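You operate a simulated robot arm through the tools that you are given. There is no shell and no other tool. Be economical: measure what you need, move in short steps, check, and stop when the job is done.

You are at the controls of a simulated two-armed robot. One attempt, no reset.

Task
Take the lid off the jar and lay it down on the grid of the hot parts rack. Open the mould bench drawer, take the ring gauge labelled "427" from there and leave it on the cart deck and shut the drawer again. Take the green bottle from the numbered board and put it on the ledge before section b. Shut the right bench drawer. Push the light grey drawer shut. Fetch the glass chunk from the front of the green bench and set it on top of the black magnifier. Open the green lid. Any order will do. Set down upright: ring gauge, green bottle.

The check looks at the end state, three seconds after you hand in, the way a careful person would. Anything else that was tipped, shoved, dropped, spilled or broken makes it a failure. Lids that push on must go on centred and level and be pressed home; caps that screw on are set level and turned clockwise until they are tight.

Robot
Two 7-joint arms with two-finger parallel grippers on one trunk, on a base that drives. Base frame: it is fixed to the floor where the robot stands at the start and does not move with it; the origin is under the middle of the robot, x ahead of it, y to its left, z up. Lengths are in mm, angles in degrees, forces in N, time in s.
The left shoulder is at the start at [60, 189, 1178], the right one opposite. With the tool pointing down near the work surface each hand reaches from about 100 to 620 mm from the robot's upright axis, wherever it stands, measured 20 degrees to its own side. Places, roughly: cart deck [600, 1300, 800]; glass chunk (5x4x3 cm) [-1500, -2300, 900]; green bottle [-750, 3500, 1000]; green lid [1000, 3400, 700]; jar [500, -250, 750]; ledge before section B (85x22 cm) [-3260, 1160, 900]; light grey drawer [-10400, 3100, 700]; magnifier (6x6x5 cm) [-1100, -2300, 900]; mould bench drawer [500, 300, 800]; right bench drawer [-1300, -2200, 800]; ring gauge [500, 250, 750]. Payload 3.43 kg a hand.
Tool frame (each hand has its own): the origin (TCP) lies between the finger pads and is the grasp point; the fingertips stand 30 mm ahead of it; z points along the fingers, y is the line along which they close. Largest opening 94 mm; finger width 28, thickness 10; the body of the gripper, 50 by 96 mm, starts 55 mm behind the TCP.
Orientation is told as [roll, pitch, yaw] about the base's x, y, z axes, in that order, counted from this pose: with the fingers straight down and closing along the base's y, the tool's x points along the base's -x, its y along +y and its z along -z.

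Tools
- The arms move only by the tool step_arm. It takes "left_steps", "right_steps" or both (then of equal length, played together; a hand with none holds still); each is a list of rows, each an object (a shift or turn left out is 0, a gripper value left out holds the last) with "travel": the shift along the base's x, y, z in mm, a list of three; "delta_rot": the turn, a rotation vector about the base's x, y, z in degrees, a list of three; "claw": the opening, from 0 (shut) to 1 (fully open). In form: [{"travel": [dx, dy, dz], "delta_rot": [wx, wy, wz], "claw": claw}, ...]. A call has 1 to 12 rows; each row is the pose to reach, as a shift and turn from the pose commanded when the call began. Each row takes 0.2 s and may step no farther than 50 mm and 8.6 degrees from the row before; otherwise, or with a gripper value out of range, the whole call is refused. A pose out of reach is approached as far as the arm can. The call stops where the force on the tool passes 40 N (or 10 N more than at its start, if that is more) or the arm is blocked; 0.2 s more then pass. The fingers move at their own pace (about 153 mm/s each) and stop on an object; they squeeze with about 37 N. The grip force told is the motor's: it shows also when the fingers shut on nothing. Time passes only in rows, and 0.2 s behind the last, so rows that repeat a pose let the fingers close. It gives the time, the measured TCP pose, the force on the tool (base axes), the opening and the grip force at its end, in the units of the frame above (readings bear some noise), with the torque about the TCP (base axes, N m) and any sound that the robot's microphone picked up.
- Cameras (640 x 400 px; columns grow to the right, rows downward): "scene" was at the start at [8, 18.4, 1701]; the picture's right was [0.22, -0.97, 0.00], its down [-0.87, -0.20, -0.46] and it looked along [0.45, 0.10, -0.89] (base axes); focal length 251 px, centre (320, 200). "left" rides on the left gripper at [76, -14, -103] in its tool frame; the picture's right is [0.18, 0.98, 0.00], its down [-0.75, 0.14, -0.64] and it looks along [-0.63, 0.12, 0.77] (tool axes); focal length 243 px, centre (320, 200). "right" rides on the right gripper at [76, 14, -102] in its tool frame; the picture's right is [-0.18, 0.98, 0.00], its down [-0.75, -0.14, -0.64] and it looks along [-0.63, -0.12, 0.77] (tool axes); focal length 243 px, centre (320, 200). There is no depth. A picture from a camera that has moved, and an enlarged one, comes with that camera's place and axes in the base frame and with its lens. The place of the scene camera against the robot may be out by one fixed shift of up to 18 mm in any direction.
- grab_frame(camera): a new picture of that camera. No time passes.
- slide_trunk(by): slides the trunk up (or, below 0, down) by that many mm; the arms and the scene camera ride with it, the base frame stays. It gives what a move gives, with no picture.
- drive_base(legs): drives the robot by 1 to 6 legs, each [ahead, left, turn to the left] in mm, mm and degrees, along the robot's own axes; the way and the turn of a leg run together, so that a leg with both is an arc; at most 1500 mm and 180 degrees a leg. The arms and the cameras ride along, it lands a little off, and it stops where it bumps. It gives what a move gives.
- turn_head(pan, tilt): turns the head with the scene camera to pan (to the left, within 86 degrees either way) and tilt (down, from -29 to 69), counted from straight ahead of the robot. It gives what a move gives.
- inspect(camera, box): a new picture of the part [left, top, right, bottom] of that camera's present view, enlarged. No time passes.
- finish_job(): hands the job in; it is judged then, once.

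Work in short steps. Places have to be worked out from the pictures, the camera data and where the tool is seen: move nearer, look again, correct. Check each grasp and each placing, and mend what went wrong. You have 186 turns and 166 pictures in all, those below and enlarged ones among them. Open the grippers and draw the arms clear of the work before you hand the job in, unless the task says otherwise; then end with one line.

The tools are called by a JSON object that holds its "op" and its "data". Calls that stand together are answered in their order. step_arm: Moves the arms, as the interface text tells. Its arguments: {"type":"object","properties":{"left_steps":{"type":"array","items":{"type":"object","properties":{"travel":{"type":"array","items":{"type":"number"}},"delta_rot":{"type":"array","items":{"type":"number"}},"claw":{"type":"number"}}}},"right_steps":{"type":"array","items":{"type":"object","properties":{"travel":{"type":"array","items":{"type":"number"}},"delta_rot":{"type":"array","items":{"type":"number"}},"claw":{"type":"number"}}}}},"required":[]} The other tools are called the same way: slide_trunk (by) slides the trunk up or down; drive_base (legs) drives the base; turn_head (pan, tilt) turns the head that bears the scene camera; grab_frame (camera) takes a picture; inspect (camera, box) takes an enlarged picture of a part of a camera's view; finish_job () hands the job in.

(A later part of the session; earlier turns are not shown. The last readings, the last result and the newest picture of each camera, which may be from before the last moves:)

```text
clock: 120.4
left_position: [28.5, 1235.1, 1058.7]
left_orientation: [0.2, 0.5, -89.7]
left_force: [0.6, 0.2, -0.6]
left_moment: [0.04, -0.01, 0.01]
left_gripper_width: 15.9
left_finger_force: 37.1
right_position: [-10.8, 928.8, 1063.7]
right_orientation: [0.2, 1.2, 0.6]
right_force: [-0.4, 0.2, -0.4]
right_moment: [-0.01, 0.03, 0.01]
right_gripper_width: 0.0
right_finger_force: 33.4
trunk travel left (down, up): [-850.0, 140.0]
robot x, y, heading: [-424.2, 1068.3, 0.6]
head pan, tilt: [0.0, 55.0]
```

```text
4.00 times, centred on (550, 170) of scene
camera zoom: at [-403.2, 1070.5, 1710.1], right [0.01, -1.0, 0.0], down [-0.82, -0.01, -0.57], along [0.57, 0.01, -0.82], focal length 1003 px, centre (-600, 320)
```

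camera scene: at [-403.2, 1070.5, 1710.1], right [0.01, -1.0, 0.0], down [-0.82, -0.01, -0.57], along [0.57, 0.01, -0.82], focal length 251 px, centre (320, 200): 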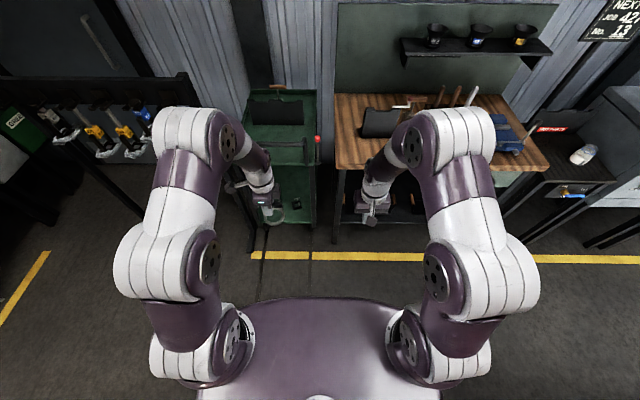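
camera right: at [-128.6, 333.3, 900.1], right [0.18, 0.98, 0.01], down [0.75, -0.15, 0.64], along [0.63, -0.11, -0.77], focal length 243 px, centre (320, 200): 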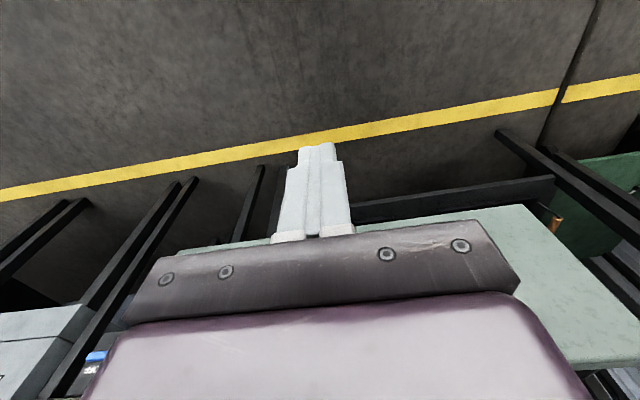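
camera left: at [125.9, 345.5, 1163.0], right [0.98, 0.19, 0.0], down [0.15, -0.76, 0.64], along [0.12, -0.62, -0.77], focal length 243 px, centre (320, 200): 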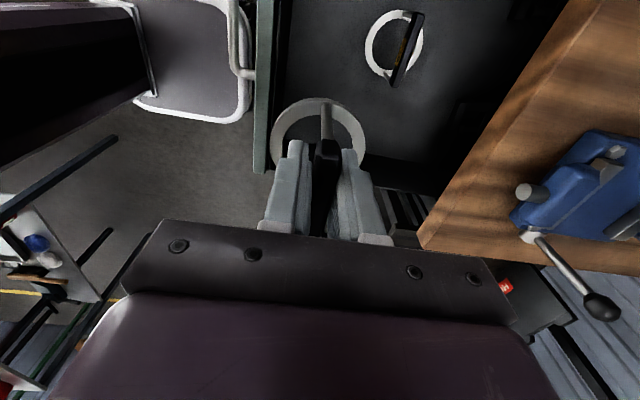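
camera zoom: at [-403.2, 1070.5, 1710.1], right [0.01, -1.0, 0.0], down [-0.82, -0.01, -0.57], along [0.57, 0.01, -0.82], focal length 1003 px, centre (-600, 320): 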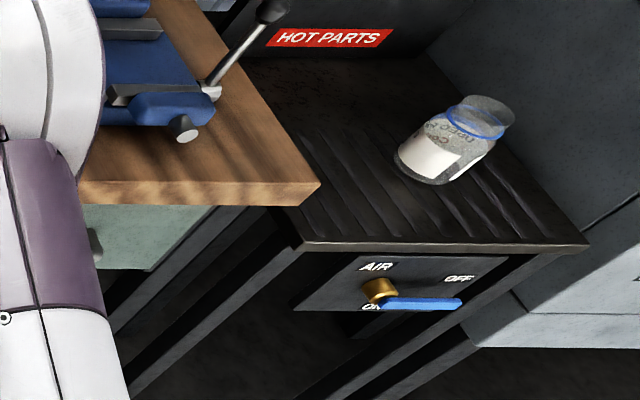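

Cart deck's free area is about x 600–680, y 1150–1380, behind the front push bar (z≈920). I tuck the right hand and drive nearer.

{"op": "step_arm", "data": {"right_steps": [{"travel": [-30, -20, 20]}, {"travel": [-60, -40, 40]}, {"travel": [-90, -60, 50]}]}}

{"op": "drive_base", "data": {"legs": [[430, 50, 0]]}}

{"op": "grab_frame", "data": {"camera": "left"}}

{"op": "grab_frame", "data": {"camera": "scene"}}

```text
clock: 121.2
left_position: [28.0, 1234.6, 1059.2]
left_orientation: [0.1, 0.6, -89.5]
left_force: [-1.1, -0.2, -1.3]
left_moment: [0.07, -0.02, 0.04]
left_gripper_width: 15.9
left_finger_force: 37.0
right_position: [-99.5, 868.7, 1114.5]
right_orientation: [0.2, 1.2, 0.7]
right_force: [1.2, -0.1, -0.3]
right_moment: [-0.04, -0.02, 0.01]
right_gripper_width: 0.0
right_finger_force: 32.5
trunk travel left (down, up): [-850.0, 140.0]
robot x, y, heading: [-423.4, 1066.9, 1.1]
head pan, tilt: [0.0, 55.0]
```

```text
clock: 123.9
left_position: [464.2, 1287.4, 1059.0]
left_orientation: [0.0, 0.5, -89.8]
left_force: [0.4, -0.1, -2.2]
left_moment: [0.03, 0.03, 0.0]
left_gripper_width: 16.2
left_finger_force: 37.1
right_position: [335.2, 921.9, 1112.8]
right_orientation: [0.2, 1.2, 0.3]
right_force: [0.3, -0.6, -0.6]
right_moment: [0.01, 0.0, -0.01]
right_gripper_width: 0.0
right_finger_force: 33.4
trunk travel left (down, up): [-850.0, 140.0]
robot x, y, heading: [13.5, 1120.3, 0.4]
head pan, tilt: [0.0, 55.0]
```

```text
80 pictures are left
camera left: at [450.0, 1363.4, 1161.7], right [0.98, 0.19, 0.0], down [0.14, -0.76, 0.64], along [0.12, -0.62, -0.77], focal length 243 px, centre (320, 200)
```

left: 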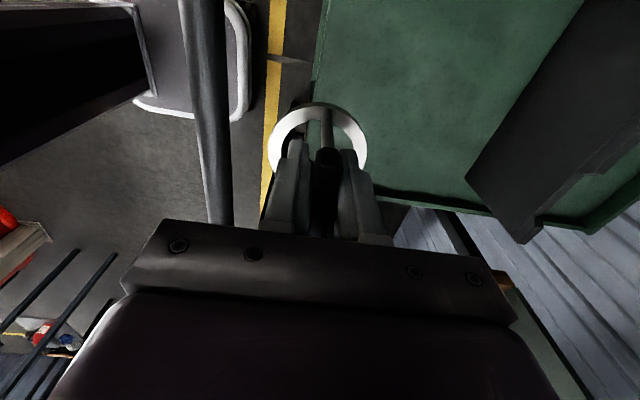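

```text
79 pictures are left
camera scene: at [32.0, 1125.3, 1710.1], right [0.01, -1.0, 0.0], down [-0.82, -0.01, -0.57], along [0.57, 0.0, -0.82], focal length 251 px, centre (320, 200)
```

scene: 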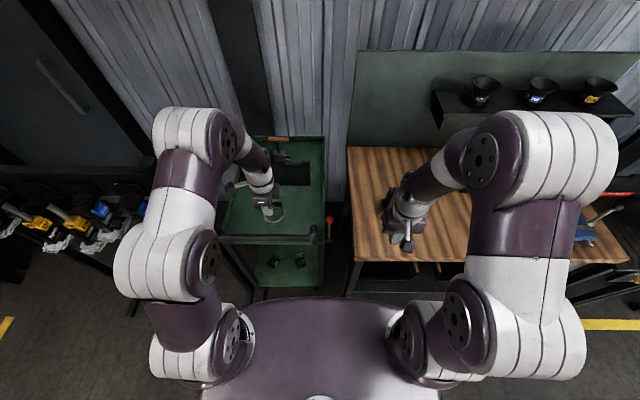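

Deck front edge x≈458, black plate from x≈680+. I place the gauge at about (580,1275): move forward then lower.

{"op": "step_arm", "data": {"left_steps": [{"travel": [40, -4, 0]}, {"travel": [80, -8, 0]}, {"travel": [116, -12, 0]}, {"travel": [116, -12, -45]}, {"travel": [116, -12, -90]}, {"travel": [116, -12, -135]}, {"travel": [116, -12, -165]}]}}

{"op": "grab_frame", "data": {"camera": "left"}}

```text
clock: 125.5
left_position: [581.3, 1275.7, 893.1]
left_orientation: [0.1, 0.5, -89.9]
left_force: [-0.5, 0.1, -2.5]
left_moment: [0.02, 0.01, 0.03]
left_gripper_width: 16.0
left_finger_force: 37.2
right_position: [334.3, 922.2, 1112.9]
right_orientation: [0.2, 1.3, 0.3]
right_force: [-0.1, 0.3, 0.0]
right_moment: [-0.01, 0.03, 0.0]
right_gripper_width: 0.0
right_finger_force: 33.4
trunk travel left (down, up): [-850.0, 140.0]
robot x, y, heading: [15.1, 1120.5, 0.4]
head pan, tilt: [0.0, 55.0]
```

```text
78 pictures are left
camera left: at [566.5, 1351.0, 996.2], right [0.98, 0.19, 0.0], down [0.14, -0.76, 0.64], along [0.12, -0.62, -0.77], focal length 243 px, centre (320, 200)
```

left: 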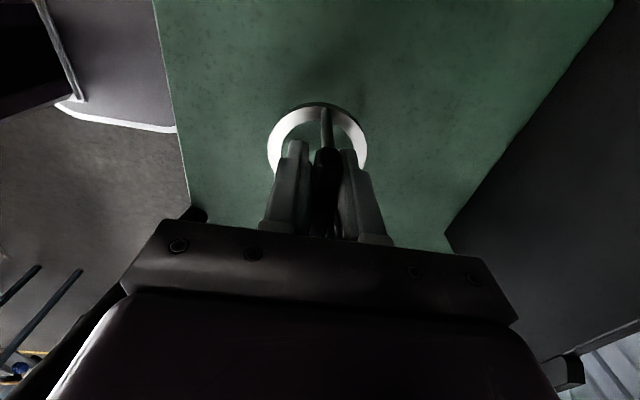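

Position is clear; lower in small steps until contact.

{"op": "step_arm", "data": {"left_steps": [{"travel": [0, 0, -6]}, {"travel": [0, 0, -12]}, {"travel": [0, 0, -18]}, {"travel": [0, 0, -22]}, {"travel": [0, 0, -26]}, {"travel": [0, 0, -30]}]}}

```text
clock: 126.9
left_position: [581.1, 1275.8, 864.8]
left_orientation: [0.2, 0.5, -89.7]
left_force: [-0.8, 0.6, -0.7]
left_moment: [0.02, 0.03, 0.0]
left_gripper_width: 15.9
left_finger_force: 36.8
right_position: [334.6, 922.1, 1112.2]
right_orientation: [0.2, 1.1, 0.3]
right_force: [1.1, -0.6, -0.2]
right_moment: [0.02, -0.03, -0.03]
right_gripper_width: 0.0
right_finger_force: 32.8
trunk travel left (down, up): [-850.0, 140.0]
robot x, y, heading: [14.6, 1124.5, 0.3]
head pan, tilt: [0.0, 55.0]
```

Nothing yet; continue in 2–3 mm steps.

{"op": "step_arm", "data": {"left_steps": [{"travel": [0, 0, -3]}, {"travel": [0, 0, -6]}, {"travel": [0, 0, -8]}, {"travel": [0, 0, -10]}, {"travel": [0, 0, -12]}, {"travel": [0, 0, -14]}]}}

{"op": "inspect", "data": {"camera": "left", "box": [200, 60, 440, 240]}}

```text
clock: 128.3
left_position: [580.9, 1275.8, 853.1]
left_orientation: [0.6, 0.6, -89.8]
left_force: [5.8, 2.5, 33.9]
left_moment: [-0.04, 0.27, -0.02]
left_gripper_width: 16.1
left_finger_force: 37.8
right_position: [332.2, 920.8, 1113.8]
right_orientation: [0.3, 1.2, 0.3]
right_force: [0.5, 0.5, 0.2]
right_moment: [-0.03, 0.0, 0.0]
right_gripper_width: 0.0
right_finger_force: 32.4
trunk travel left (down, up): [-850.0, 140.0]
robot x, y, heading: [14.9, 1121.2, 0.5]
head pan, tilt: [0.0, 55.0]
```

```text
2.22 times, centred on (320, 150) of left
camera zoom: at [565.0, 1350.3, 956.0], right [0.98, 0.19, 0.01], down [0.14, -0.76, 0.64], along [0.13, -0.62, -0.77], focal length 539 px, centre (320, 311)
```

zoom: 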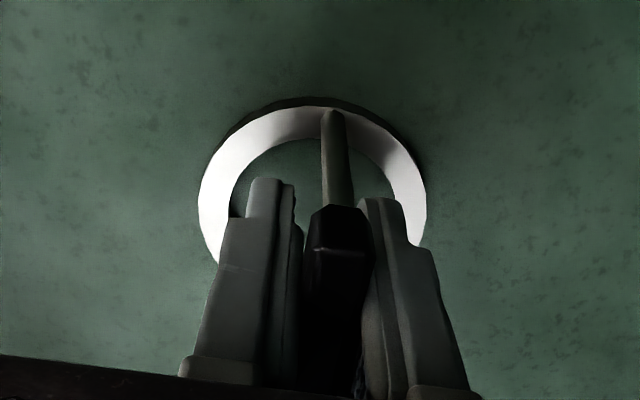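

Contact at 34 N. I ease up 3 mm, open just enough, and rise.

{"op": "step_arm", "data": {"left_steps": [{"travel": [0, 0, 3]}, {"travel": [0, 0, 3], "claw": 0.5}, {"travel": [0, 0, 3], "claw": 0.5}, {"travel": [0, 0, 45]}, {"travel": [0, 0, 95]}, {"travel": [0, 0, 145]}, {"travel": [-40, 0, 175]}, {"travel": [-80, 0, 205]}]}}

{"op": "grab_frame", "data": {"camera": "left"}}

```text
clock: 130.1
left_position: [495.7, 1275.3, 1056.9]
left_orientation: [0.2, 0.4, -89.7]
left_force: [0.1, 0.1, 0.3]
left_moment: [0.01, -0.03, 0.0]
left_gripper_width: 46.7
left_finger_force: 0.0
right_position: [332.4, 920.4, 1114.1]
right_orientation: [0.2, 1.1, 0.3]
right_force: [-0.4, 0.2, -0.5]
right_moment: [-0.03, 0.0, 0.02]
right_gripper_width: 0.0
right_finger_force: 33.5
trunk travel left (down, up): [-850.0, 140.0]
robot x, y, heading: [10.1, 1119.9, 0.4]
head pan, tilt: [0.0, 55.0]
```

```text
76 pictures are left
camera left: at [481.2, 1349.7, 1160.4], right [0.98, 0.19, 0.0], down [0.14, -0.76, 0.64], along [0.12, -0.62, -0.77], focal length 243 px, centre (320, 200)
```

left: 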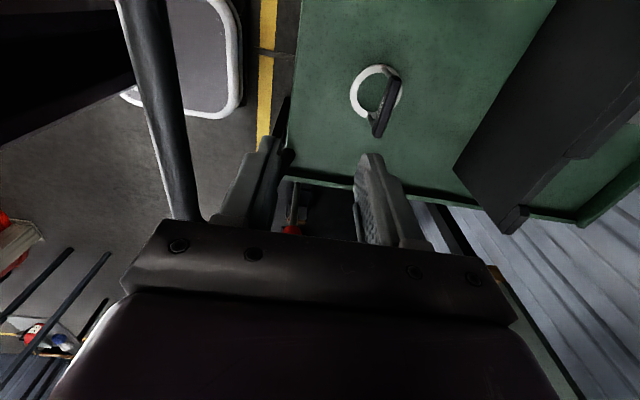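

Gauge stands upright on the cart deck. Next I back off, turn left to face +y, and look ahead for the green lid and bottle.

{"op": "drive_base", "data": {"legs": [[-600, 0, 0], [0, 0, 90]]}}

{"op": "turn_head", "data": {"pan": 0, "tilt": 20}}

{"op": "grab_frame", "data": {"camera": "scene"}}

```text
clock: 137.3
left_position: [-745.6, 1597.7, 1056.5]
left_orientation: [0.1, 0.5, 1.2]
left_force: [0.3, 0.3, 0.2]
left_moment: [-0.01, 0.02, 0.0]
left_gripper_width: 46.9
left_finger_force: 0.0
right_position: [-389.1, 1438.4, 1114.9]
right_orientation: [0.3, 1.2, 91.4]
right_force: [0.8, 0.4, -0.2]
right_moment: [0.0, 0.0, 0.02]
right_gripper_width: 0.1
right_finger_force: 32.7
trunk travel left (down, up): [-850.0, 140.0]
robot x, y, heading: [-582.4, 1111.6, 91.2]
head pan, tilt: [0.0, 55.0]
```

```text
clock: 138.3
left_position: [-744.4, 1597.0, 1056.2]
left_orientation: [0.1, 0.5, 1.2]
left_force: [0.3, 0.1, 0.2]
left_moment: [-0.02, 0.03, 0.0]
left_gripper_width: 46.8
left_finger_force: 0.1
right_position: [-389.9, 1439.2, 1112.9]
right_orientation: [0.2, 1.2, 91.3]
right_force: [0.4, 0.0, -0.6]
right_moment: [0.02, 0.03, -0.01]
right_gripper_width: 0.0
right_finger_force: 32.6
trunk travel left (down, up): [-850.0, 140.0]
robot x, y, heading: [-583.3, 1115.1, 91.3]
head pan, tilt: [0.0, 20.0]
```

```text
75 pictures are left
camera scene: at [-578.5, 1151.9, 1762.1], right [1.0, 0.02, 0.0], down [0.01, -0.34, -0.94], along [-0.02, 0.94, -0.34], focal length 251 px, centre (320, 200)
```

scene: 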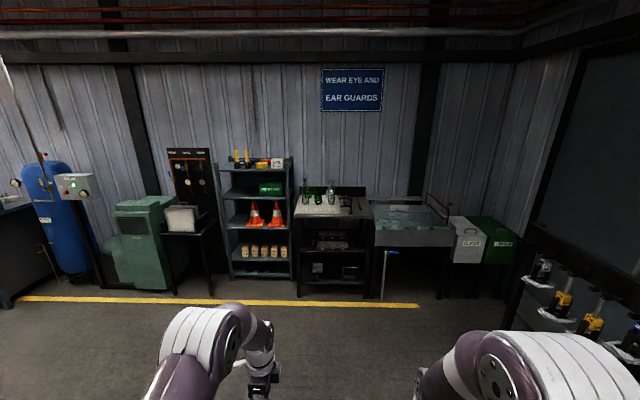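

I see the bottle board at (325,195) and a green-lidded bin at (495,235). Zooming.

{"op": "inspect", "data": {"camera": "scene", "box": [280, 160, 540, 310]}}

```text
2.46 times, centred on (410, 235) of scene
camera zoom: at [-578.5, 1151.9, 1762.1], right [1.0, 0.02, 0.0], down [0.01, -0.34, -0.94], along [-0.02, 0.94, -0.34], focal length 617 px, centre (98, 114)
```

zoom: 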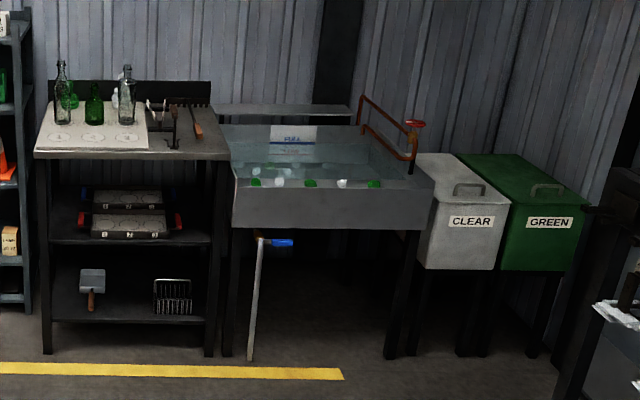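

The bin marked GREEN has the green lid with a handle near its front, around (990,3180,~740). I drive there in safe legs: forward, then strafe right.

{"op": "drive_base", "data": {"legs": [[1350, 0, -1.3], [0, -1000, 0], [0, -350, 0]]}}

{"op": "turn_head", "data": {"pan": -10, "tilt": 45}}

{"op": "grab_frame", "data": {"camera": "scene"}}

```text
clock: 148.8
left_position: [82.5, 2988.3, 1055.9]
left_orientation: [0.1, 0.3, -11.6]
left_force: [-0.4, -0.5, -0.2]
left_moment: [0.02, -0.01, 0.02]
left_gripper_width: 46.7
left_finger_force: 0.0
right_position: [394.1, 2753.7, 1113.8]
right_orientation: [0.2, 1.3, 78.4]
right_force: [-0.2, 0.6, 0.0]
right_moment: [-0.03, -0.05, -0.02]
right_gripper_width: 0.0
right_finger_force: 33.4
trunk travel left (down, up): [-850.0, 140.0]
robot x, y, heading: [130.2, 2485.0, 78.4]
head pan, tilt: [0.0, 20.0]
stopped in leg 2: the robot was blocked; the commanded pose is now the measured one
```

```text
clock: 149.6
left_position: [84.9, 2987.0, 1056.9]
left_orientation: [0.2, 0.5, -11.7]
left_force: [-0.4, -0.2, -0.1]
left_moment: [-0.01, -0.05, 0.03]
left_gripper_width: 46.9
left_finger_force: 0.1
right_position: [395.5, 2752.0, 1115.1]
right_orientation: [0.3, 1.1, 78.4]
right_force: [1.4, -0.3, -0.3]
right_moment: [-0.02, 0.0, -0.01]
right_gripper_width: 0.0
right_finger_force: 32.7
trunk travel left (down, up): [-850.0, 140.0]
robot x, y, heading: [136.7, 2481.9, 78.4]
head pan, tilt: [-10.0, 45.0]
```

```text
73 pictures are left
camera scene: at [158.9, 2502.3, 1723.6], right [0.93, -0.37, 0.0], down [-0.26, -0.66, -0.71], along [0.26, 0.66, -0.71], focal length 251 px, centre (320, 200)
```

scene: 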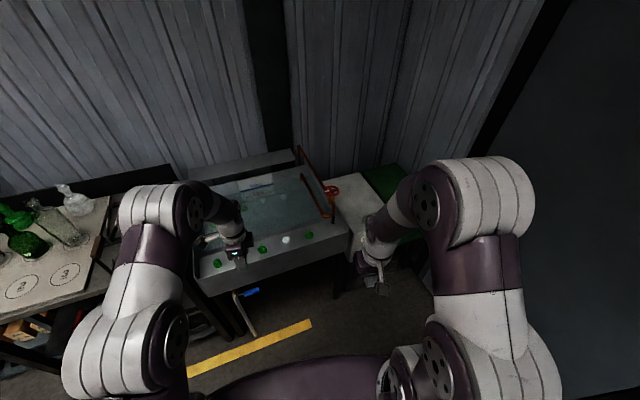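

The base was blocked on its right side. I look to the right to see what it touched.

{"op": "turn_head", "data": {"pan": -75, "tilt": 45}}

{"op": "grab_frame", "data": {"camera": "scene"}}

```text
clock: 151.0
left_position: [84.9, 2987.5, 1057.3]
left_orientation: [0.2, 0.5, -11.8]
left_force: [-0.7, 0.8, 0.0]
left_moment: [-0.01, -0.01, 0.02]
left_gripper_width: 46.9
left_finger_force: 0.1
right_position: [396.6, 2752.3, 1112.9]
right_orientation: [0.3, 1.2, 78.5]
right_force: [0.4, 0.6, -0.3]
right_moment: [-0.03, 0.01, -0.01]
right_gripper_width: 0.1
right_finger_force: 33.3
trunk travel left (down, up): [-850.0, 140.0]
robot x, y, heading: [135.7, 2481.1, 78.6]
head pan, tilt: [-75.0, 45.0]
```

```text
72 pictures are left
camera scene: at [210.1, 2432.3, 1723.6], right [0.06, -1.0, 0.0], down [-0.71, -0.04, -0.71], along [0.71, 0.04, -0.71], focal length 251 px, centre (320, 200)
```

scene: 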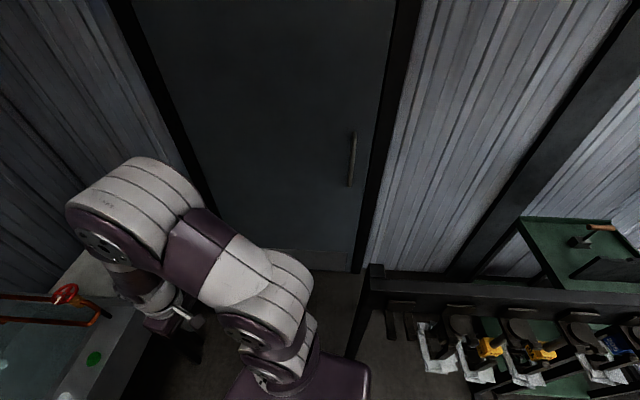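

A rack foot at about (400–600, 2291) blocks the chassis. I tuck the left hand, step left, straighten, go forward to y≈2660, then strafe right.

{"op": "step_arm", "data": {"left_steps": [{"travel": [-9, -45, 15]}, {"travel": [-18, -90, 30]}, {"travel": [-27, -135, 45]}, {"travel": [-32, -160, 50]}]}}

{"op": "drive_base", "data": {"legs": [[0, 70, 0], [0, 0, 11.5], [165, 0, 0], [0, -300, 0]]}}

{"op": "turn_head", "data": {"pan": -20, "tilt": 40}}

{"op": "grab_frame", "data": {"camera": "scene"}}

```text
clock: 152.0
left_position: [51.9, 2828.2, 1109.1]
left_orientation: [0.2, 0.6, -11.8]
left_force: [-0.1, 0.4, -0.1]
left_moment: [0.05, 0.02, 0.0]
left_gripper_width: 47.0
left_finger_force: 0.0
right_position: [396.2, 2752.2, 1113.9]
right_orientation: [0.4, 1.1, 78.3]
right_force: [-0.5, 0.4, 0.6]
right_moment: [0.02, 0.01, -0.04]
right_gripper_width: 0.1
right_finger_force: 32.6
trunk travel left (down, up): [-850.0, 140.0]
robot x, y, heading: [131.3, 2480.1, 78.7]
head pan, tilt: [-75.0, 45.0]
```

```text
clock: 156.4
left_position: [213.6, 2985.1, 1108.0]
left_orientation: [0.3, 0.5, 0.0]
left_force: [0.3, -0.3, -0.4]
left_moment: [0.0, 0.0, 0.01]
left_gripper_width: 47.2
left_finger_force: 0.0
right_position: [566.1, 2979.7, 1112.7]
right_orientation: [0.2, 1.2, 89.8]
right_force: [0.2, -0.3, -0.5]
right_moment: [-0.01, -0.01, 0.01]
right_gripper_width: 0.0
right_finger_force: 32.7
trunk travel left (down, up): [-850.0, 140.0]
robot x, y, heading: [365.7, 2659.6, 89.9]
head pan, tilt: [-75.0, 45.0]
```

```text
clock: 157.7
left_position: [215.5, 2985.8, 1108.5]
left_orientation: [0.1, 0.5, -0.1]
left_force: [-0.1, 1.0, 0.6]
left_moment: [0.0, 0.02, 0.03]
left_gripper_width: 47.4
left_finger_force: 0.1
right_position: [567.0, 2979.5, 1113.5]
right_orientation: [0.3, 1.2, 89.9]
right_force: [0.6, 0.0, -0.4]
right_moment: [0.04, 0.02, -0.02]
right_gripper_width: 0.0
right_finger_force: 33.1
trunk travel left (down, up): [-850.0, 140.0]
robot x, y, heading: [364.4, 2661.1, 90.0]
head pan, tilt: [-20.0, 40.0]
```

```text
71 pictures are left
camera scene: at [400.3, 2685.6, 1730.8], right [0.94, -0.34, 0.0], down [-0.22, -0.6, -0.77], along [0.26, 0.72, -0.64], focal length 251 px, centre (320, 200)
```

scene: 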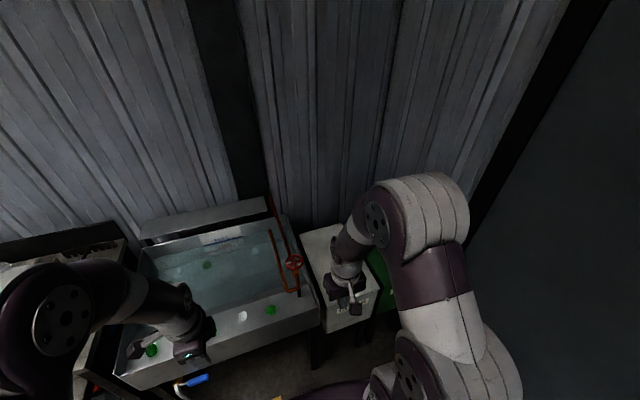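

White bin is near x≈700, the green one should be at x≈1000. I strafe right to x≈680 and look with the head panned right.

{"op": "drive_base", "data": {"legs": [[0, -310, 0]]}}

{"op": "turn_head", "data": {"pan": -35, "tilt": 50}}

{"op": "grab_frame", "data": {"camera": "scene"}}

{"op": "grab_frame", "data": {"camera": "right"}}

```text
clock: 159.8
left_position: [522.2, 2985.8, 1106.1]
left_orientation: [0.2, 0.5, 0.2]
left_force: [0.0, 0.6, -0.2]
left_moment: [0.0, 0.01, 0.0]
left_gripper_width: 46.9
left_finger_force: 0.0
right_position: [875.6, 2981.8, 1114.7]
right_orientation: [0.2, 1.2, 90.3]
right_force: [-0.2, 0.4, 0.7]
right_moment: [0.01, 0.0, -0.04]
right_gripper_width: 0.0
right_finger_force: 32.9
trunk travel left (down, up): [-850.0, 140.0]
robot x, y, heading: [678.4, 2663.9, 90.5]
head pan, tilt: [-20.0, 40.0]
```

```text
clock: 160.6
left_position: [526.0, 2986.6, 1107.5]
left_orientation: [0.3, 0.5, 0.3]
left_force: [0.2, -0.2, -0.5]
left_moment: [0.02, 0.04, 0.03]
left_gripper_width: 47.3
left_finger_force: 0.1
right_position: [876.9, 2982.9, 1114.1]
right_orientation: [0.3, 1.2, 90.3]
right_force: [0.1, 0.6, -0.8]
right_moment: [0.01, 0.01, 0.0]
right_gripper_width: 0.0
right_finger_force: 33.4
trunk travel left (down, up): [-850.0, 140.0]
robot x, y, heading: [673.9, 2666.6, 90.6]
head pan, tilt: [-35.0, 50.0]
```

```text
70 pictures are left
camera scene: at [727.8, 2670.5, 1716.6], right [0.82, -0.57, 0.0], down [-0.43, -0.63, -0.64], along [0.36, 0.53, -0.77], focal length 251 px, centre (320, 200)
```

scene: 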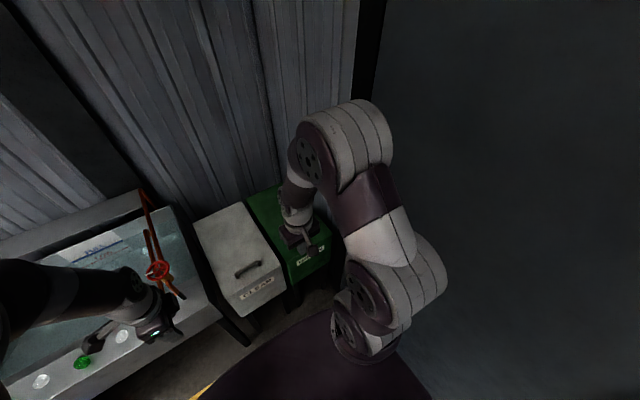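

```text
69 pictures are left
camera right: at [864.9, 2908.5, 1216.8], right [-0.98, 0.18, 0.0], down [0.14, 0.77, 0.63], along [0.11, 0.62, -0.78], focal length 243 px, centre (320, 200)
```

right: 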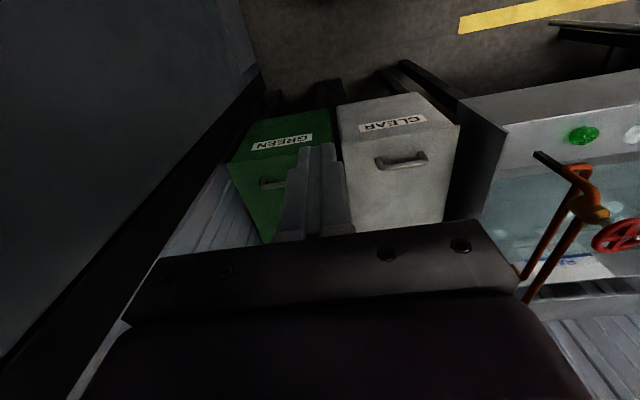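

White handle triangulates to (736,3202,752), so the green handle is at ≈(1035,3207,752). I extend the right hand toward it with yaw turned to 0 (closing across the bar), fingers open.

{"op": "step_arm", "data": {"right_steps": [{"travel": [5, 20, 0], "delta_rot": [0, 0, -8.2], "claw": 0.6}, {"travel": [15, 40, 0], "delta_rot": [0, 0, -16.4]}, {"travel": [25, 60, 0], "delta_rot": [0, 0, -24.6]}, {"travel": [35, 80, -5], "delta_rot": [0, 0, -32.8]}, {"travel": [45, 95, -15], "delta_rot": [0, 0, -41]}, {"travel": [55, 110, -25], "delta_rot": [0, 0, -49.2]}, {"travel": [65, 120, -40], "delta_rot": [0, 0, -57.4]}, {"travel": [75, 130, -60], "delta_rot": [0, 0, -65.6]}, {"travel": [85, 140, -80], "delta_rot": [0, 0, -73.8]}, {"travel": [95, 150, -100], "delta_rot": [0, 0, -82]}, {"travel": [105, 160, -120], "delta_rot": [0, 0, -90]}]}}

{"op": "grab_frame", "data": {"camera": "right"}}

{"op": "grab_frame", "data": {"camera": "scene"}}

```text
clock: 163.0
left_position: [523.8, 2985.8, 1108.4]
left_orientation: [0.0, 0.6, 0.3]
left_force: [-0.4, 1.1, 0.0]
left_moment: [0.02, -0.01, 0.01]
left_gripper_width: 46.7
left_finger_force: 0.0
right_position: [981.3, 3143.2, 992.6]
right_orientation: [0.4, 1.2, 0.0]
right_force: [0.0, 0.4, 0.4]
right_moment: [-0.01, 0.03, 0.02]
right_gripper_width: 56.1
right_finger_force: 0.0
trunk travel left (down, up): [-850.0, 140.0]
robot x, y, heading: [677.5, 2664.6, 90.6]
head pan, tilt: [-35.0, 50.0]
```

```text
68 pictures are left
camera right: at [908.1, 3157.5, 1096.4], right [0.18, 0.98, 0.0], down [0.77, -0.14, 0.63], along [0.62, -0.11, -0.78], focal length 243 px, centre (320, 200)
```

right: 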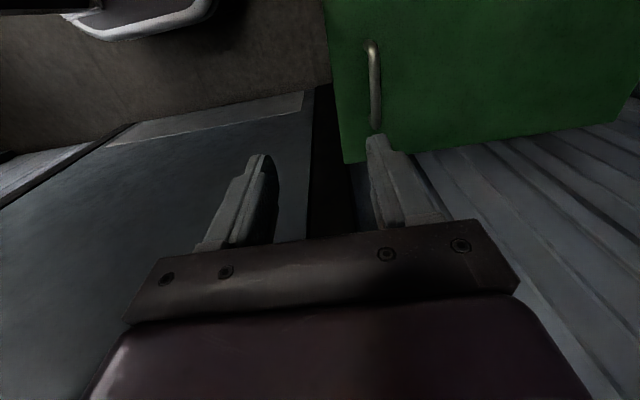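

```text
67 pictures are left
camera scene: at [727.7, 2671.6, 1716.6], right [0.82, -0.57, 0.0], down [-0.44, -0.63, -0.64], along [0.36, 0.53, -0.77], focal length 251 px, centre (320, 200)
```

scene: 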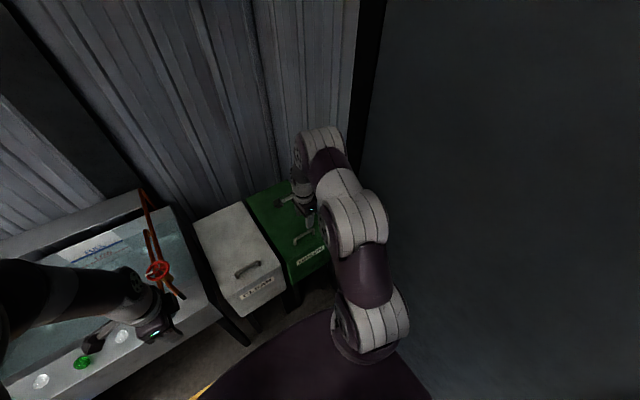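

Handle near (1005,3210,755). I move above it at z≈850 and look again.

{"op": "step_arm", "data": {"right_steps": [{"travel": [8, 22, -40]}, {"travel": [16, 44, -80]}, {"travel": [22, 66, -115]}, {"travel": [22, 66, -140]}]}}

{"op": "grab_frame", "data": {"camera": "right"}}

```text
clock: 164.0
left_position: [524.5, 2987.3, 1108.3]
left_orientation: [0.2, 0.5, 0.2]
left_force: [0.0, -0.3, 0.1]
left_moment: [0.0, 0.0, 0.0]
left_gripper_width: 46.9
left_finger_force: 0.0
right_position: [1004.5, 3209.0, 854.9]
right_orientation: [0.3, 1.3, 0.4]
right_force: [-0.7, 0.2, -0.1]
right_moment: [0.01, 0.0, -0.01]
right_gripper_width: 56.5
right_finger_force: 0.0
trunk travel left (down, up): [-850.0, 140.0]
robot x, y, heading: [677.9, 2661.6, 90.5]
head pan, tilt: [-35.0, 50.0]
```

```text
66 pictures are left
camera right: at [930.8, 3222.8, 957.5], right [0.18, 0.98, 0.0], down [0.77, -0.14, 0.63], along [0.62, -0.11, -0.78], focal length 243 px, centre (320, 200)
```

right: 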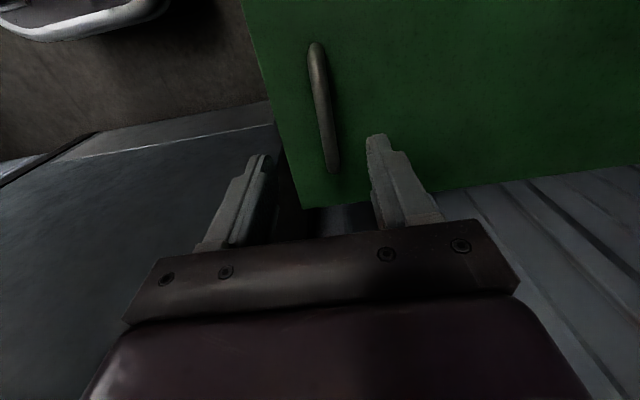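

Handle centre refined to (1003,3215,740). I descend to TCP z≈758.

{"op": "step_arm", "data": {"right_steps": [{"travel": [0, 5, -40]}, {"travel": [0, 6, -70]}, {"travel": [0, 6, -85]}, {"travel": [0, 6, -92]}, {"travel": [0, 6, -97]}]}}

{"op": "grab_frame", "data": {"camera": "right"}}

```text
clock: 165.2
left_position: [523.4, 2986.5, 1108.6]
left_orientation: [0.2, 0.4, 0.2]
left_force: [0.1, -0.4, 0.0]
left_moment: [0.02, 0.02, 0.01]
left_gripper_width: 47.1
left_finger_force: 0.1
right_position: [1002.6, 3209.1, 759.6]
right_orientation: [0.3, 1.3, 0.3]
right_force: [-0.9, 0.4, 0.2]
right_moment: [-0.02, 0.02, 0.0]
right_gripper_width: 56.4
right_finger_force: 0.1
right hand out of reach, approached as far as the arm can: row 4, 5
trunk travel left (down, up): [-850.0, 140.0]
robot x, y, heading: [678.4, 2661.3, 90.3]
head pan, tilt: [-35.0, 50.0]
```

```text
65 pictures are left
camera right: at [929.2, 3223.1, 863.0], right [0.18, 0.98, 0.0], down [0.77, -0.14, 0.63], along [0.62, -0.11, -0.78], focal length 243 px, centre (320, 200)
```

right: 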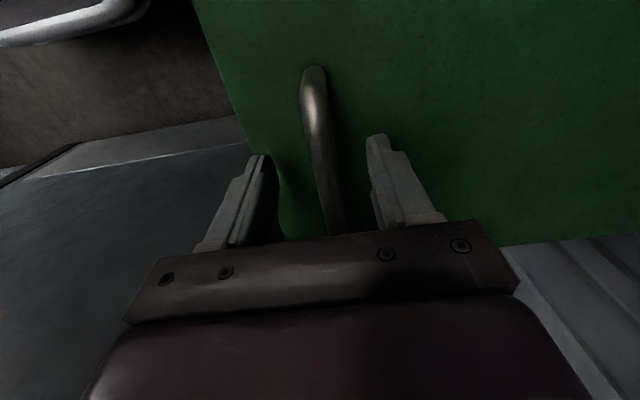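

The bar is between the fingers. I close and see if it holds.

{"op": "step_arm", "data": {"right_steps": [{"claw": 0}, {"claw": 0}, {"claw": 0}]}}

{"op": "grab_frame", "data": {"camera": "right"}}

```text
clock: 166.0
left_position: [524.8, 2989.9, 1107.1]
left_orientation: [0.1, 0.5, 0.2]
left_force: [0.3, 0.4, 0.7]
left_moment: [-0.04, -0.03, -0.03]
left_gripper_width: 46.8
left_finger_force: 0.0
right_position: [1002.4, 3213.8, 759.5]
right_orientation: [0.4, 1.1, 0.3]
right_force: [-2.6, 22.0, -0.6]
right_moment: [0.27, -0.07, -0.76]
right_gripper_width: 13.7
right_finger_force: 45.0
trunk travel left (down, up): [-850.0, 140.0]
robot x, y, heading: [675.1, 2664.0, 90.4]
head pan, tilt: [-35.0, 50.0]
```

```text
64 pictures are left
camera right: at [929.1, 3227.1, 863.1], right [0.18, 0.98, 0.0], down [0.77, -0.14, 0.63], along [0.62, -0.11, -0.78], focal length 243 px, centre (320, 200)
```

right: 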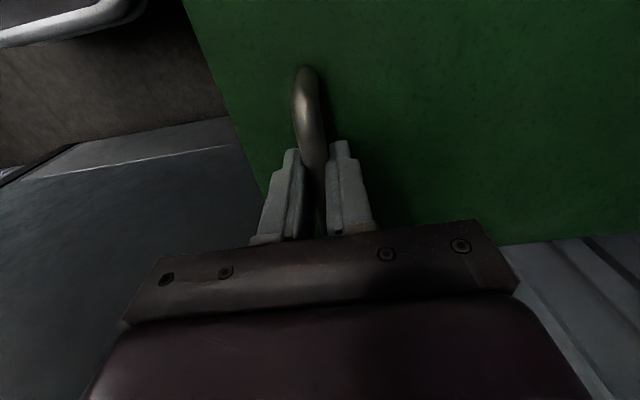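

Bar gripped (13.7 mm). I lift along an arc, assuming a hinge near (y 3480, z 800), tilting the tool with the lid.

{"op": "step_arm", "data": {"right_steps": [{"travel": [0, -3, 19], "delta_rot": [4, 0, 0]}, {"travel": [0, -5, 38], "delta_rot": [8, 0, 0]}, {"travel": [0, -6, 57], "delta_rot": [12, 0, 0]}, {"travel": [0, -6, 76], "delta_rot": [16, 0, 0]}]}}

```text
clock: 166.5
left_position: [522.8, 2988.2, 1107.2]
left_orientation: [0.2, 0.5, 0.4]
left_force: [0.6, 0.3, -0.3]
left_moment: [0.01, 0.0, -0.03]
left_gripper_width: 46.9
left_finger_force: 0.0
right_position: [1001.0, 3217.3, 794.7]
right_orientation: [7.5, 0.8, 0.5]
right_force: [-5.0, 19.1, -5.8]
right_moment: [-0.15, -0.08, -0.74]
right_gripper_width: 13.6
right_finger_force: 44.9
trunk travel left (down, up): [-850.0, 140.0]
robot x, y, heading: [674.9, 2663.9, 90.5]
head pan, tilt: [-35.0, 50.0]
stopped in row 2 (right hand): the force on the tool passed its limit at 43 N (the readings are from after the stop); the commanded pose is now the measured one
```

The pull shows the hinge is lower (lid flat, arc goes +y). I update to hinge (3480,720) and continue.

{"op": "step_arm", "data": {"right_steps": [{"travel": [0, 7, 18], "delta_rot": [4, 0, 0]}, {"travel": [0, 11, 35], "delta_rot": [8, 0, 0]}, {"travel": [0, 17, 52], "delta_rot": [12, 0, 0]}, {"travel": [0, 24, 69], "delta_rot": [16, 0, 0]}, {"travel": [0, 32, 84], "delta_rot": [20, 0, 0]}, {"travel": [0, 41, 98], "delta_rot": [24, 0, 0]}]}}

{"op": "grab_frame", "data": {"camera": "scene"}}

```text
clock: 167.9
left_position: [522.7, 2981.6, 1109.5]
left_orientation: [0.4, 0.4, 0.4]
left_force: [0.0, -0.8, -0.5]
left_moment: [-0.01, 0.0, 0.02]
left_gripper_width: 46.8
left_finger_force: 0.1
right_position: [1003.5, 3249.8, 894.3]
right_orientation: [31.3, 0.6, 0.9]
right_force: [-1.2, -26.5, 11.2]
right_moment: [-0.24, 0.31, 0.56]
right_gripper_width: 13.8
right_finger_force: 44.7
trunk travel left (down, up): [-850.0, 140.0]
robot x, y, heading: [673.1, 2659.5, 90.2]
head pan, tilt: [-35.0, 50.0]
```

```text
63 pictures are left
camera scene: at [725.6, 2662.9, 1716.9], right [0.82, -0.57, 0.0], down [-0.43, -0.63, -0.65], along [0.37, 0.53, -0.76], focal length 251 px, centre (320, 200)
```

scene: 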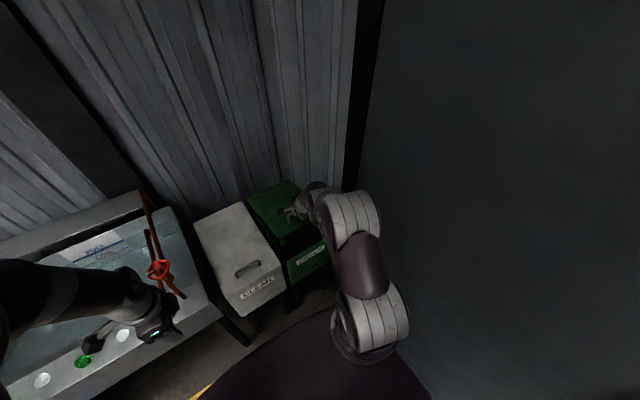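

Fitting the measured arc puts the hinge near (3650,695), radius ~435. I continue along that arc.

{"op": "step_arm", "data": {"right_steps": [{"travel": [0, 10, 32], "delta_rot": [4, 0, 0]}, {"travel": [0, 30, 64], "delta_rot": [8.5, 0, 0]}, {"travel": [0, 53, 93], "delta_rot": [12.5, 0, 0]}, {"travel": [0, 77, 121], "delta_rot": [16.5, 0, 0]}, {"travel": [0, 105, 145], "delta_rot": [20.5, 0, 0]}]}}

{"op": "grab_frame", "data": {"camera": "scene"}}

```text
clock: 169.1
left_position: [523.4, 2989.7, 1107.3]
left_orientation: [-0.1, 0.5, 0.3]
left_force: [0.5, 0.7, -0.4]
left_moment: [0.0, -0.02, 0.03]
left_gripper_width: 47.3
left_finger_force: 0.2
right_position: [1001.7, 3365.0, 1032.1]
right_orientation: [51.4, 0.3, 1.1]
right_force: [-0.4, 8.9, -12.6]
right_moment: [0.01, 0.15, 1.33]
right_gripper_width: 13.6
right_finger_force: 44.7
trunk travel left (down, up): [-850.0, 140.0]
robot x, y, heading: [679.3, 2661.9, 90.4]
head pan, tilt: [-35.0, 50.0]
```

```text
62 pictures are left
camera scene: at [727.2, 2675.4, 1716.5], right [0.82, -0.57, 0.0], down [-0.43, -0.63, -0.64], along [0.36, 0.53, -0.77], focal length 251 px, centre (320, 200)
```

scene: 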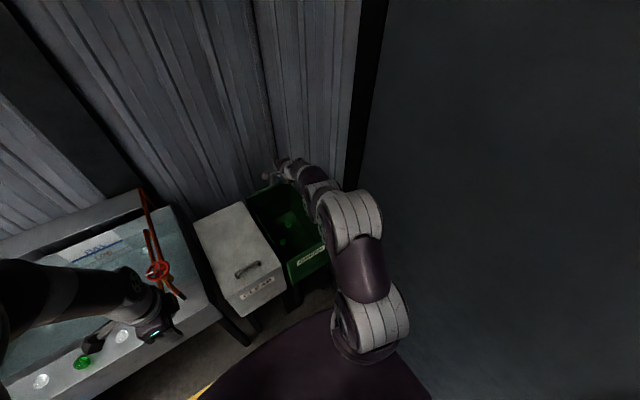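

Refit: hinge (3586,713), R 370; lid at ~50°. I continue on the tighter arc.

{"op": "step_arm", "data": {"right_steps": [{"travel": [0, 25, 13], "delta_rot": [4, 0, 0]}, {"travel": [0, 50, 25], "delta_rot": [7, 0, 0]}, {"travel": [0, 78, 36], "delta_rot": [11, 0, 0]}, {"travel": [0, 108, 45], "delta_rot": [15, 0, 0]}]}}

```text
clock: 169.8
left_position: [521.8, 2976.3, 1112.3]
left_orientation: [0.7, 0.2, 0.0]
left_force: [0.1, -0.6, 0.6]
left_moment: [-0.03, -0.03, -0.05]
left_gripper_width: 47.1
left_finger_force: 0.0
right_position: [1002.7, 3389.3, 1050.4]
right_orientation: [57.1, 0.6, 1.0]
right_force: [-0.9, -51.4, 31.7]
right_moment: [-10.7, 0.6, 1.31]
right_gripper_width: 13.4
right_finger_force: 44.9
trunk travel left (down, up): [-850.0, 140.0]
robot x, y, heading: [674.7, 2661.0, 90.1]
head pan, tilt: [-35.0, 50.0]
stopped in row 3 (right hand): the force on the tool passed its limit at 59 N (the readings are from after the stop); the commanded pose is now the measured one
```

A large moment appeared; something is in contact. Looking from the right camera and scene.

{"op": "grab_frame", "data": {"camera": "right"}}

{"op": "inspect", "data": {"camera": "scene", "box": [210, 120, 370, 290]}}

```text
61 pictures are left
camera right: at [930.0, 3310.9, 1117.9], right [0.18, 0.54, 0.82], down [0.77, -0.6, 0.22], along [0.62, 0.59, -0.52], focal length 243 px, centre (320, 200)
```

right: 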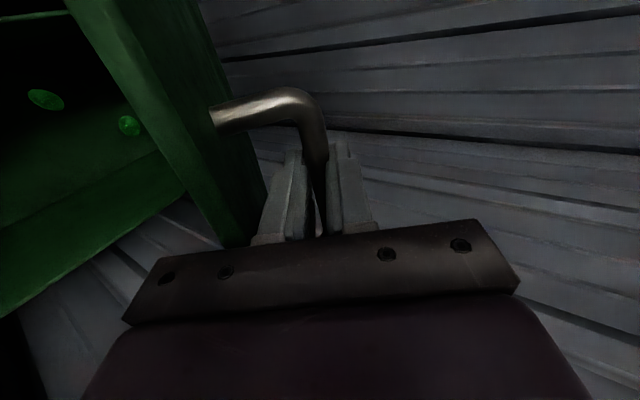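

```text
2.35 times, centred on (290, 205) of scene
camera zoom: at [722.1, 2653.5, 1717.5], right [0.82, -0.57, 0.0], down [-0.44, -0.62, -0.65], along [0.37, 0.53, -0.76], focal length 590 px, centre (391, 188)
```

zoom: 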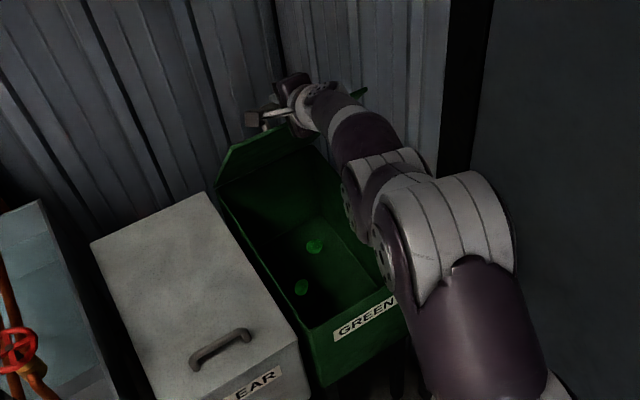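

I tilted the tool against the lid's rotation, so the lid's front edge now presses on the gripper. I untilt the tool about the bar and read the static load.

{"op": "step_arm", "data": {"right_steps": [{"travel": [0, 0, 0], "delta_rot": [-6, 0, 0]}, {"travel": [0, 0, 0], "delta_rot": [-12, 0, 0]}, {"travel": [0, 2, 1], "delta_rot": [-18, 0, 0]}, {"travel": [0, 4, 2], "delta_rot": [-24, 0, 0]}, {"travel": [0, 4, 2], "delta_rot": [-24, 0, 0]}]}}

{"op": "grab_frame", "data": {"camera": "right"}}

```text
clock: 171.0
left_position: [523.1, 2979.1, 1109.6]
left_orientation: [0.6, 0.5, 0.1]
left_force: [0.0, 0.0, -0.4]
left_moment: [-0.05, -0.01, -0.01]
left_gripper_width: 47.1
left_finger_force: 0.1
right_position: [1004.2, 3398.5, 1054.3]
right_orientation: [33.6, 0.6, 0.5]
right_force: [3.6, -17.5, 29.6]
right_moment: [0.06, -1.21, 0.68]
right_gripper_width: 13.7
right_finger_force: 45.1
trunk travel left (down, up): [-850.0, 140.0]
robot x, y, heading: [675.5, 2663.0, 90.5]
head pan, tilt: [-35.0, 50.0]
```

```text
59 pictures are left
camera right: at [930.2, 3354.5, 1147.4], right [0.18, 0.82, 0.54], down [0.76, -0.47, 0.45], along [0.62, 0.33, -0.71], focal length 243 px, centre (320, 200)
```

right: 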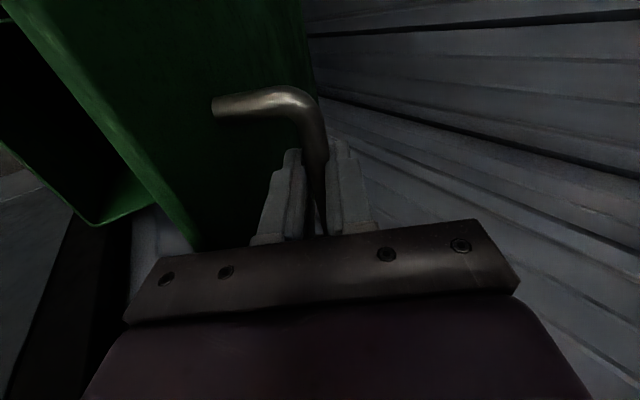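

Bar sits ~on the fitted arc (θ≈57°). I ease up 5 mm to read the true static load of the lid.

{"op": "step_arm", "data": {"right_steps": [{"travel": [0, -1, 3]}, {"travel": [0, -2, 5]}, {"travel": [0, -2, 5]}]}}

```text
clock: 171.8
left_position: [522.9, 2982.4, 1109.3]
left_orientation: [0.4, 0.6, 0.0]
left_force: [-0.4, 1.1, 0.1]
left_moment: [-0.01, 0.02, 0.0]
left_gripper_width: 47.0
left_finger_force: 0.1
right_position: [1003.6, 3401.0, 1053.8]
right_orientation: [33.1, 0.8, 0.6]
right_force: [1.5, -10.9, 15.7]
right_moment: [-0.03, -0.98, 0.87]
right_gripper_width: 13.6
right_finger_force: 45.2
trunk travel left (down, up): [-850.0, 140.0]
robot x, y, heading: [676.4, 2662.0, 90.3]
head pan, tilt: [-35.0, 50.0]
```

Tangential load is only ~2 N. I try going further by arm alone: θ≈65° with less tilt.

{"op": "step_arm", "data": {"right_steps": [{"travel": [0, 11, 9], "delta_rot": [-2, 0, 0]}, {"travel": [0, 24, 16], "delta_rot": [-4, 0, 0]}, {"travel": [0, 37, 22], "delta_rot": [-6, 0, 0]}, {"travel": [0, 50, 27], "delta_rot": [-8, 0, 0]}]}}

```text
clock: 172.5
left_position: [527.3, 2990.9, 1106.5]
left_orientation: [0.1, 0.6, 0.1]
left_force: [0.2, 0.4, -0.2]
left_moment: [0.01, -0.02, 0.01]
left_gripper_width: 46.9
left_finger_force: 0.1
right_position: [1003.8, 3392.9, 1052.9]
right_orientation: [26.5, 1.2, 0.5]
right_force: [10.6, 14.3, -26.7]
right_moment: [0.08, -1.58, 0.64]
right_gripper_width: 13.7
right_finger_force: 45.2
right hand out of reach, approached as far as the arm can: row 1, 2, 3
trunk travel left (down, up): [-850.0, 140.0]
robot x, y, heading: [677.0, 2661.6, 90.5]
head pan, tilt: [-35.0, 50.0]
stopped in row 3 (right hand): the force on the tool passed its limit at 73 N (the readings are from after the stop); the commanded pose is now the measured one
```

Out of reach from here. I loosen the fingers so the bar is only hooked (it can slide along the fingers), then use the base to push the lid further.

{"op": "step_arm", "data": {"right_steps": [{"claw": 0.3}, {"travel": [0, 0, 2], "claw": 0.3}]}}

{"op": "drive_base", "data": {"legs": [[60, 0, 0]]}}

{"op": "grab_frame", "data": {"camera": "right"}}

```text
clock: 173.1
left_position: [525.3, 2987.7, 1107.7]
left_orientation: [0.2, 0.6, 0.2]
left_force: [0.2, -0.2, 0.1]
left_moment: [-0.02, 0.04, 0.0]
left_gripper_width: 47.1
left_finger_force: 0.0
right_position: [999.3, 3391.8, 1061.8]
right_orientation: [27.2, 1.2, 0.4]
right_force: [0.2, 0.5, -0.8]
right_moment: [0.0, 0.01, 0.02]
right_gripper_width: 28.4
right_finger_force: 0.0
trunk travel left (down, up): [-850.0, 140.0]
robot x, y, heading: [677.0, 2663.5, 90.2]
head pan, tilt: [-35.0, 50.0]
```

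```text
clock: 174.3
left_position: [524.6, 3050.4, 1107.4]
left_orientation: [0.2, 0.5, 0.1]
left_force: [-0.1, 0.2, 0.4]
left_moment: [-0.03, -0.04, 0.02]
left_gripper_width: 46.9
left_finger_force: 0.0
right_position: [1000.4, 3458.0, 1071.5]
right_orientation: [27.9, 0.8, 0.4]
right_force: [-0.2, 1.2, -0.5]
right_moment: [-0.01, -0.03, -0.01]
right_gripper_width: 28.1
right_finger_force: 0.0
trunk travel left (down, up): [-850.0, 140.0]
robot x, y, heading: [674.0, 2722.5, 90.3]
head pan, tilt: [-35.0, 50.0]
stopped in leg 1: the force on the tool passed its limit at 45 N (the readings are from after the stop); the commanded pose is now the measured one
```

```text
58 pictures are left
camera right: at [927.3, 3422.0, 1169.3], right [0.18, 0.87, 0.46], down [0.76, -0.42, 0.49], along [0.62, 0.26, -0.74], focal length 243 px, centre (320, 200)
```

right: 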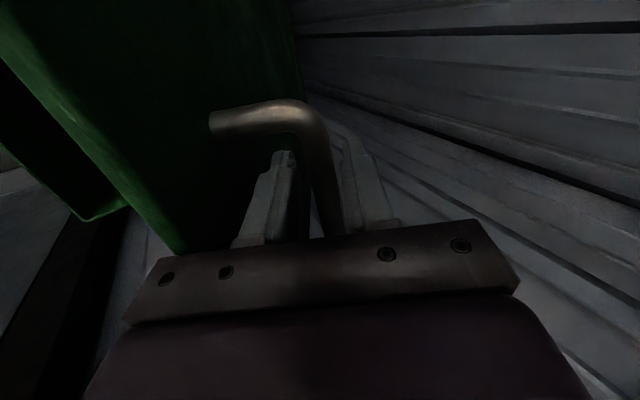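

The hook works and the static load is ~0, so the lid seems to hold by friction. I raise the hand 25 mm, then push further with the base.

{"op": "step_arm", "data": {"right_steps": [{"travel": [0, -2, 10], "delta_rot": [-3, 0, 0]}, {"travel": [0, -4, 22], "delta_rot": [-6, 0, 0]}, {"travel": [0, -4, 30], "delta_rot": [-9, 0, 0]}]}}

{"op": "drive_base", "data": {"legs": [[60, 0, 0]]}}

{"op": "grab_frame", "data": {"camera": "right"}}

{"op": "inspect", "data": {"camera": "scene", "box": [210, 120, 370, 290]}}

```text
clock: 175.1
left_position: [524.8, 3047.7, 1108.2]
left_orientation: [0.3, 0.5, 0.1]
left_force: [-0.5, -0.5, 0.4]
left_moment: [0.01, 0.03, 0.02]
left_gripper_width: 47.0
left_finger_force: 0.0
right_position: [998.3, 3434.9, 1094.9]
right_orientation: [22.1, 0.9, 0.3]
right_force: [0.2, -0.4, 0.9]
right_moment: [-0.02, -0.03, -0.02]
right_gripper_width: 28.2
right_finger_force: 0.1
right hand out of reach, approached as far as the arm can: row 1, 2, 3
trunk travel left (down, up): [-850.0, 140.0]
robot x, y, heading: [675.4, 2723.2, 90.1]
head pan, tilt: [-35.0, 50.0]
```

```text
clock: 176.0
left_position: [524.9, 3106.0, 1108.3]
left_orientation: [0.4, 0.4, -0.1]
left_force: [0.6, -0.4, -0.1]
left_moment: [0.0, 0.0, -0.02]
left_gripper_width: 47.1
left_finger_force: 0.1
right_position: [999.0, 3493.3, 1095.9]
right_orientation: [22.4, 0.9, 0.2]
right_force: [-0.1, 0.8, 0.5]
right_moment: [-0.05, -0.04, 0.01]
right_gripper_width: 28.3
right_finger_force: 0.1
trunk travel left (down, up): [-850.0, 140.0]
robot x, y, heading: [676.8, 2784.4, 90.1]
head pan, tilt: [-35.0, 50.0]
```

```text
57 pictures are left
camera right: at [925.0, 3467.9, 1196.2], right [0.19, 0.91, 0.37], down [0.76, -0.37, 0.53], along [0.62, 0.18, -0.76], focal length 243 px, centre (320, 200)
```

right: 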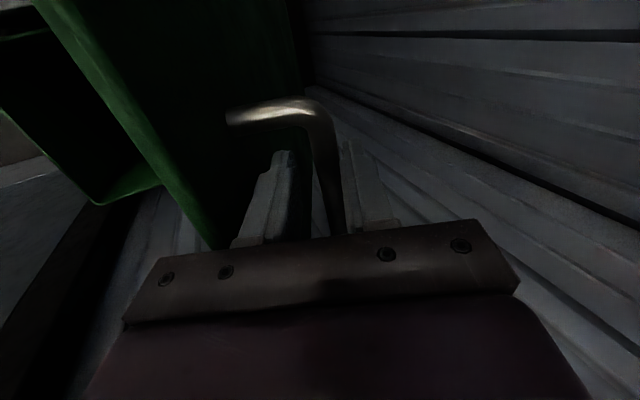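

```text
2.35 times, centred on (290, 205) of scene
camera zoom: at [726.8, 2788.0, 1716.7], right [0.82, -0.57, 0.0], down [-0.44, -0.63, -0.64], along [0.37, 0.53, -0.76], focal length 590 px, centre (391, 188)
```

zoom: 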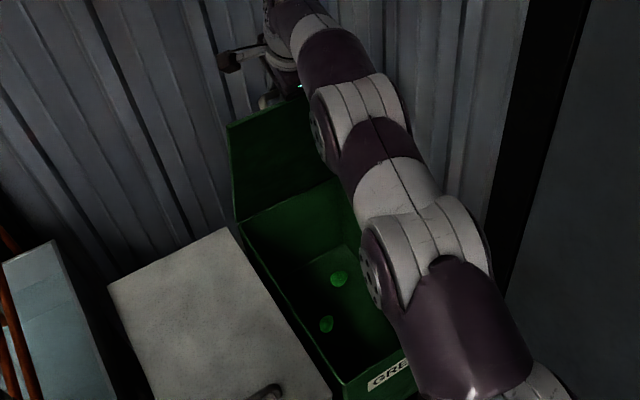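

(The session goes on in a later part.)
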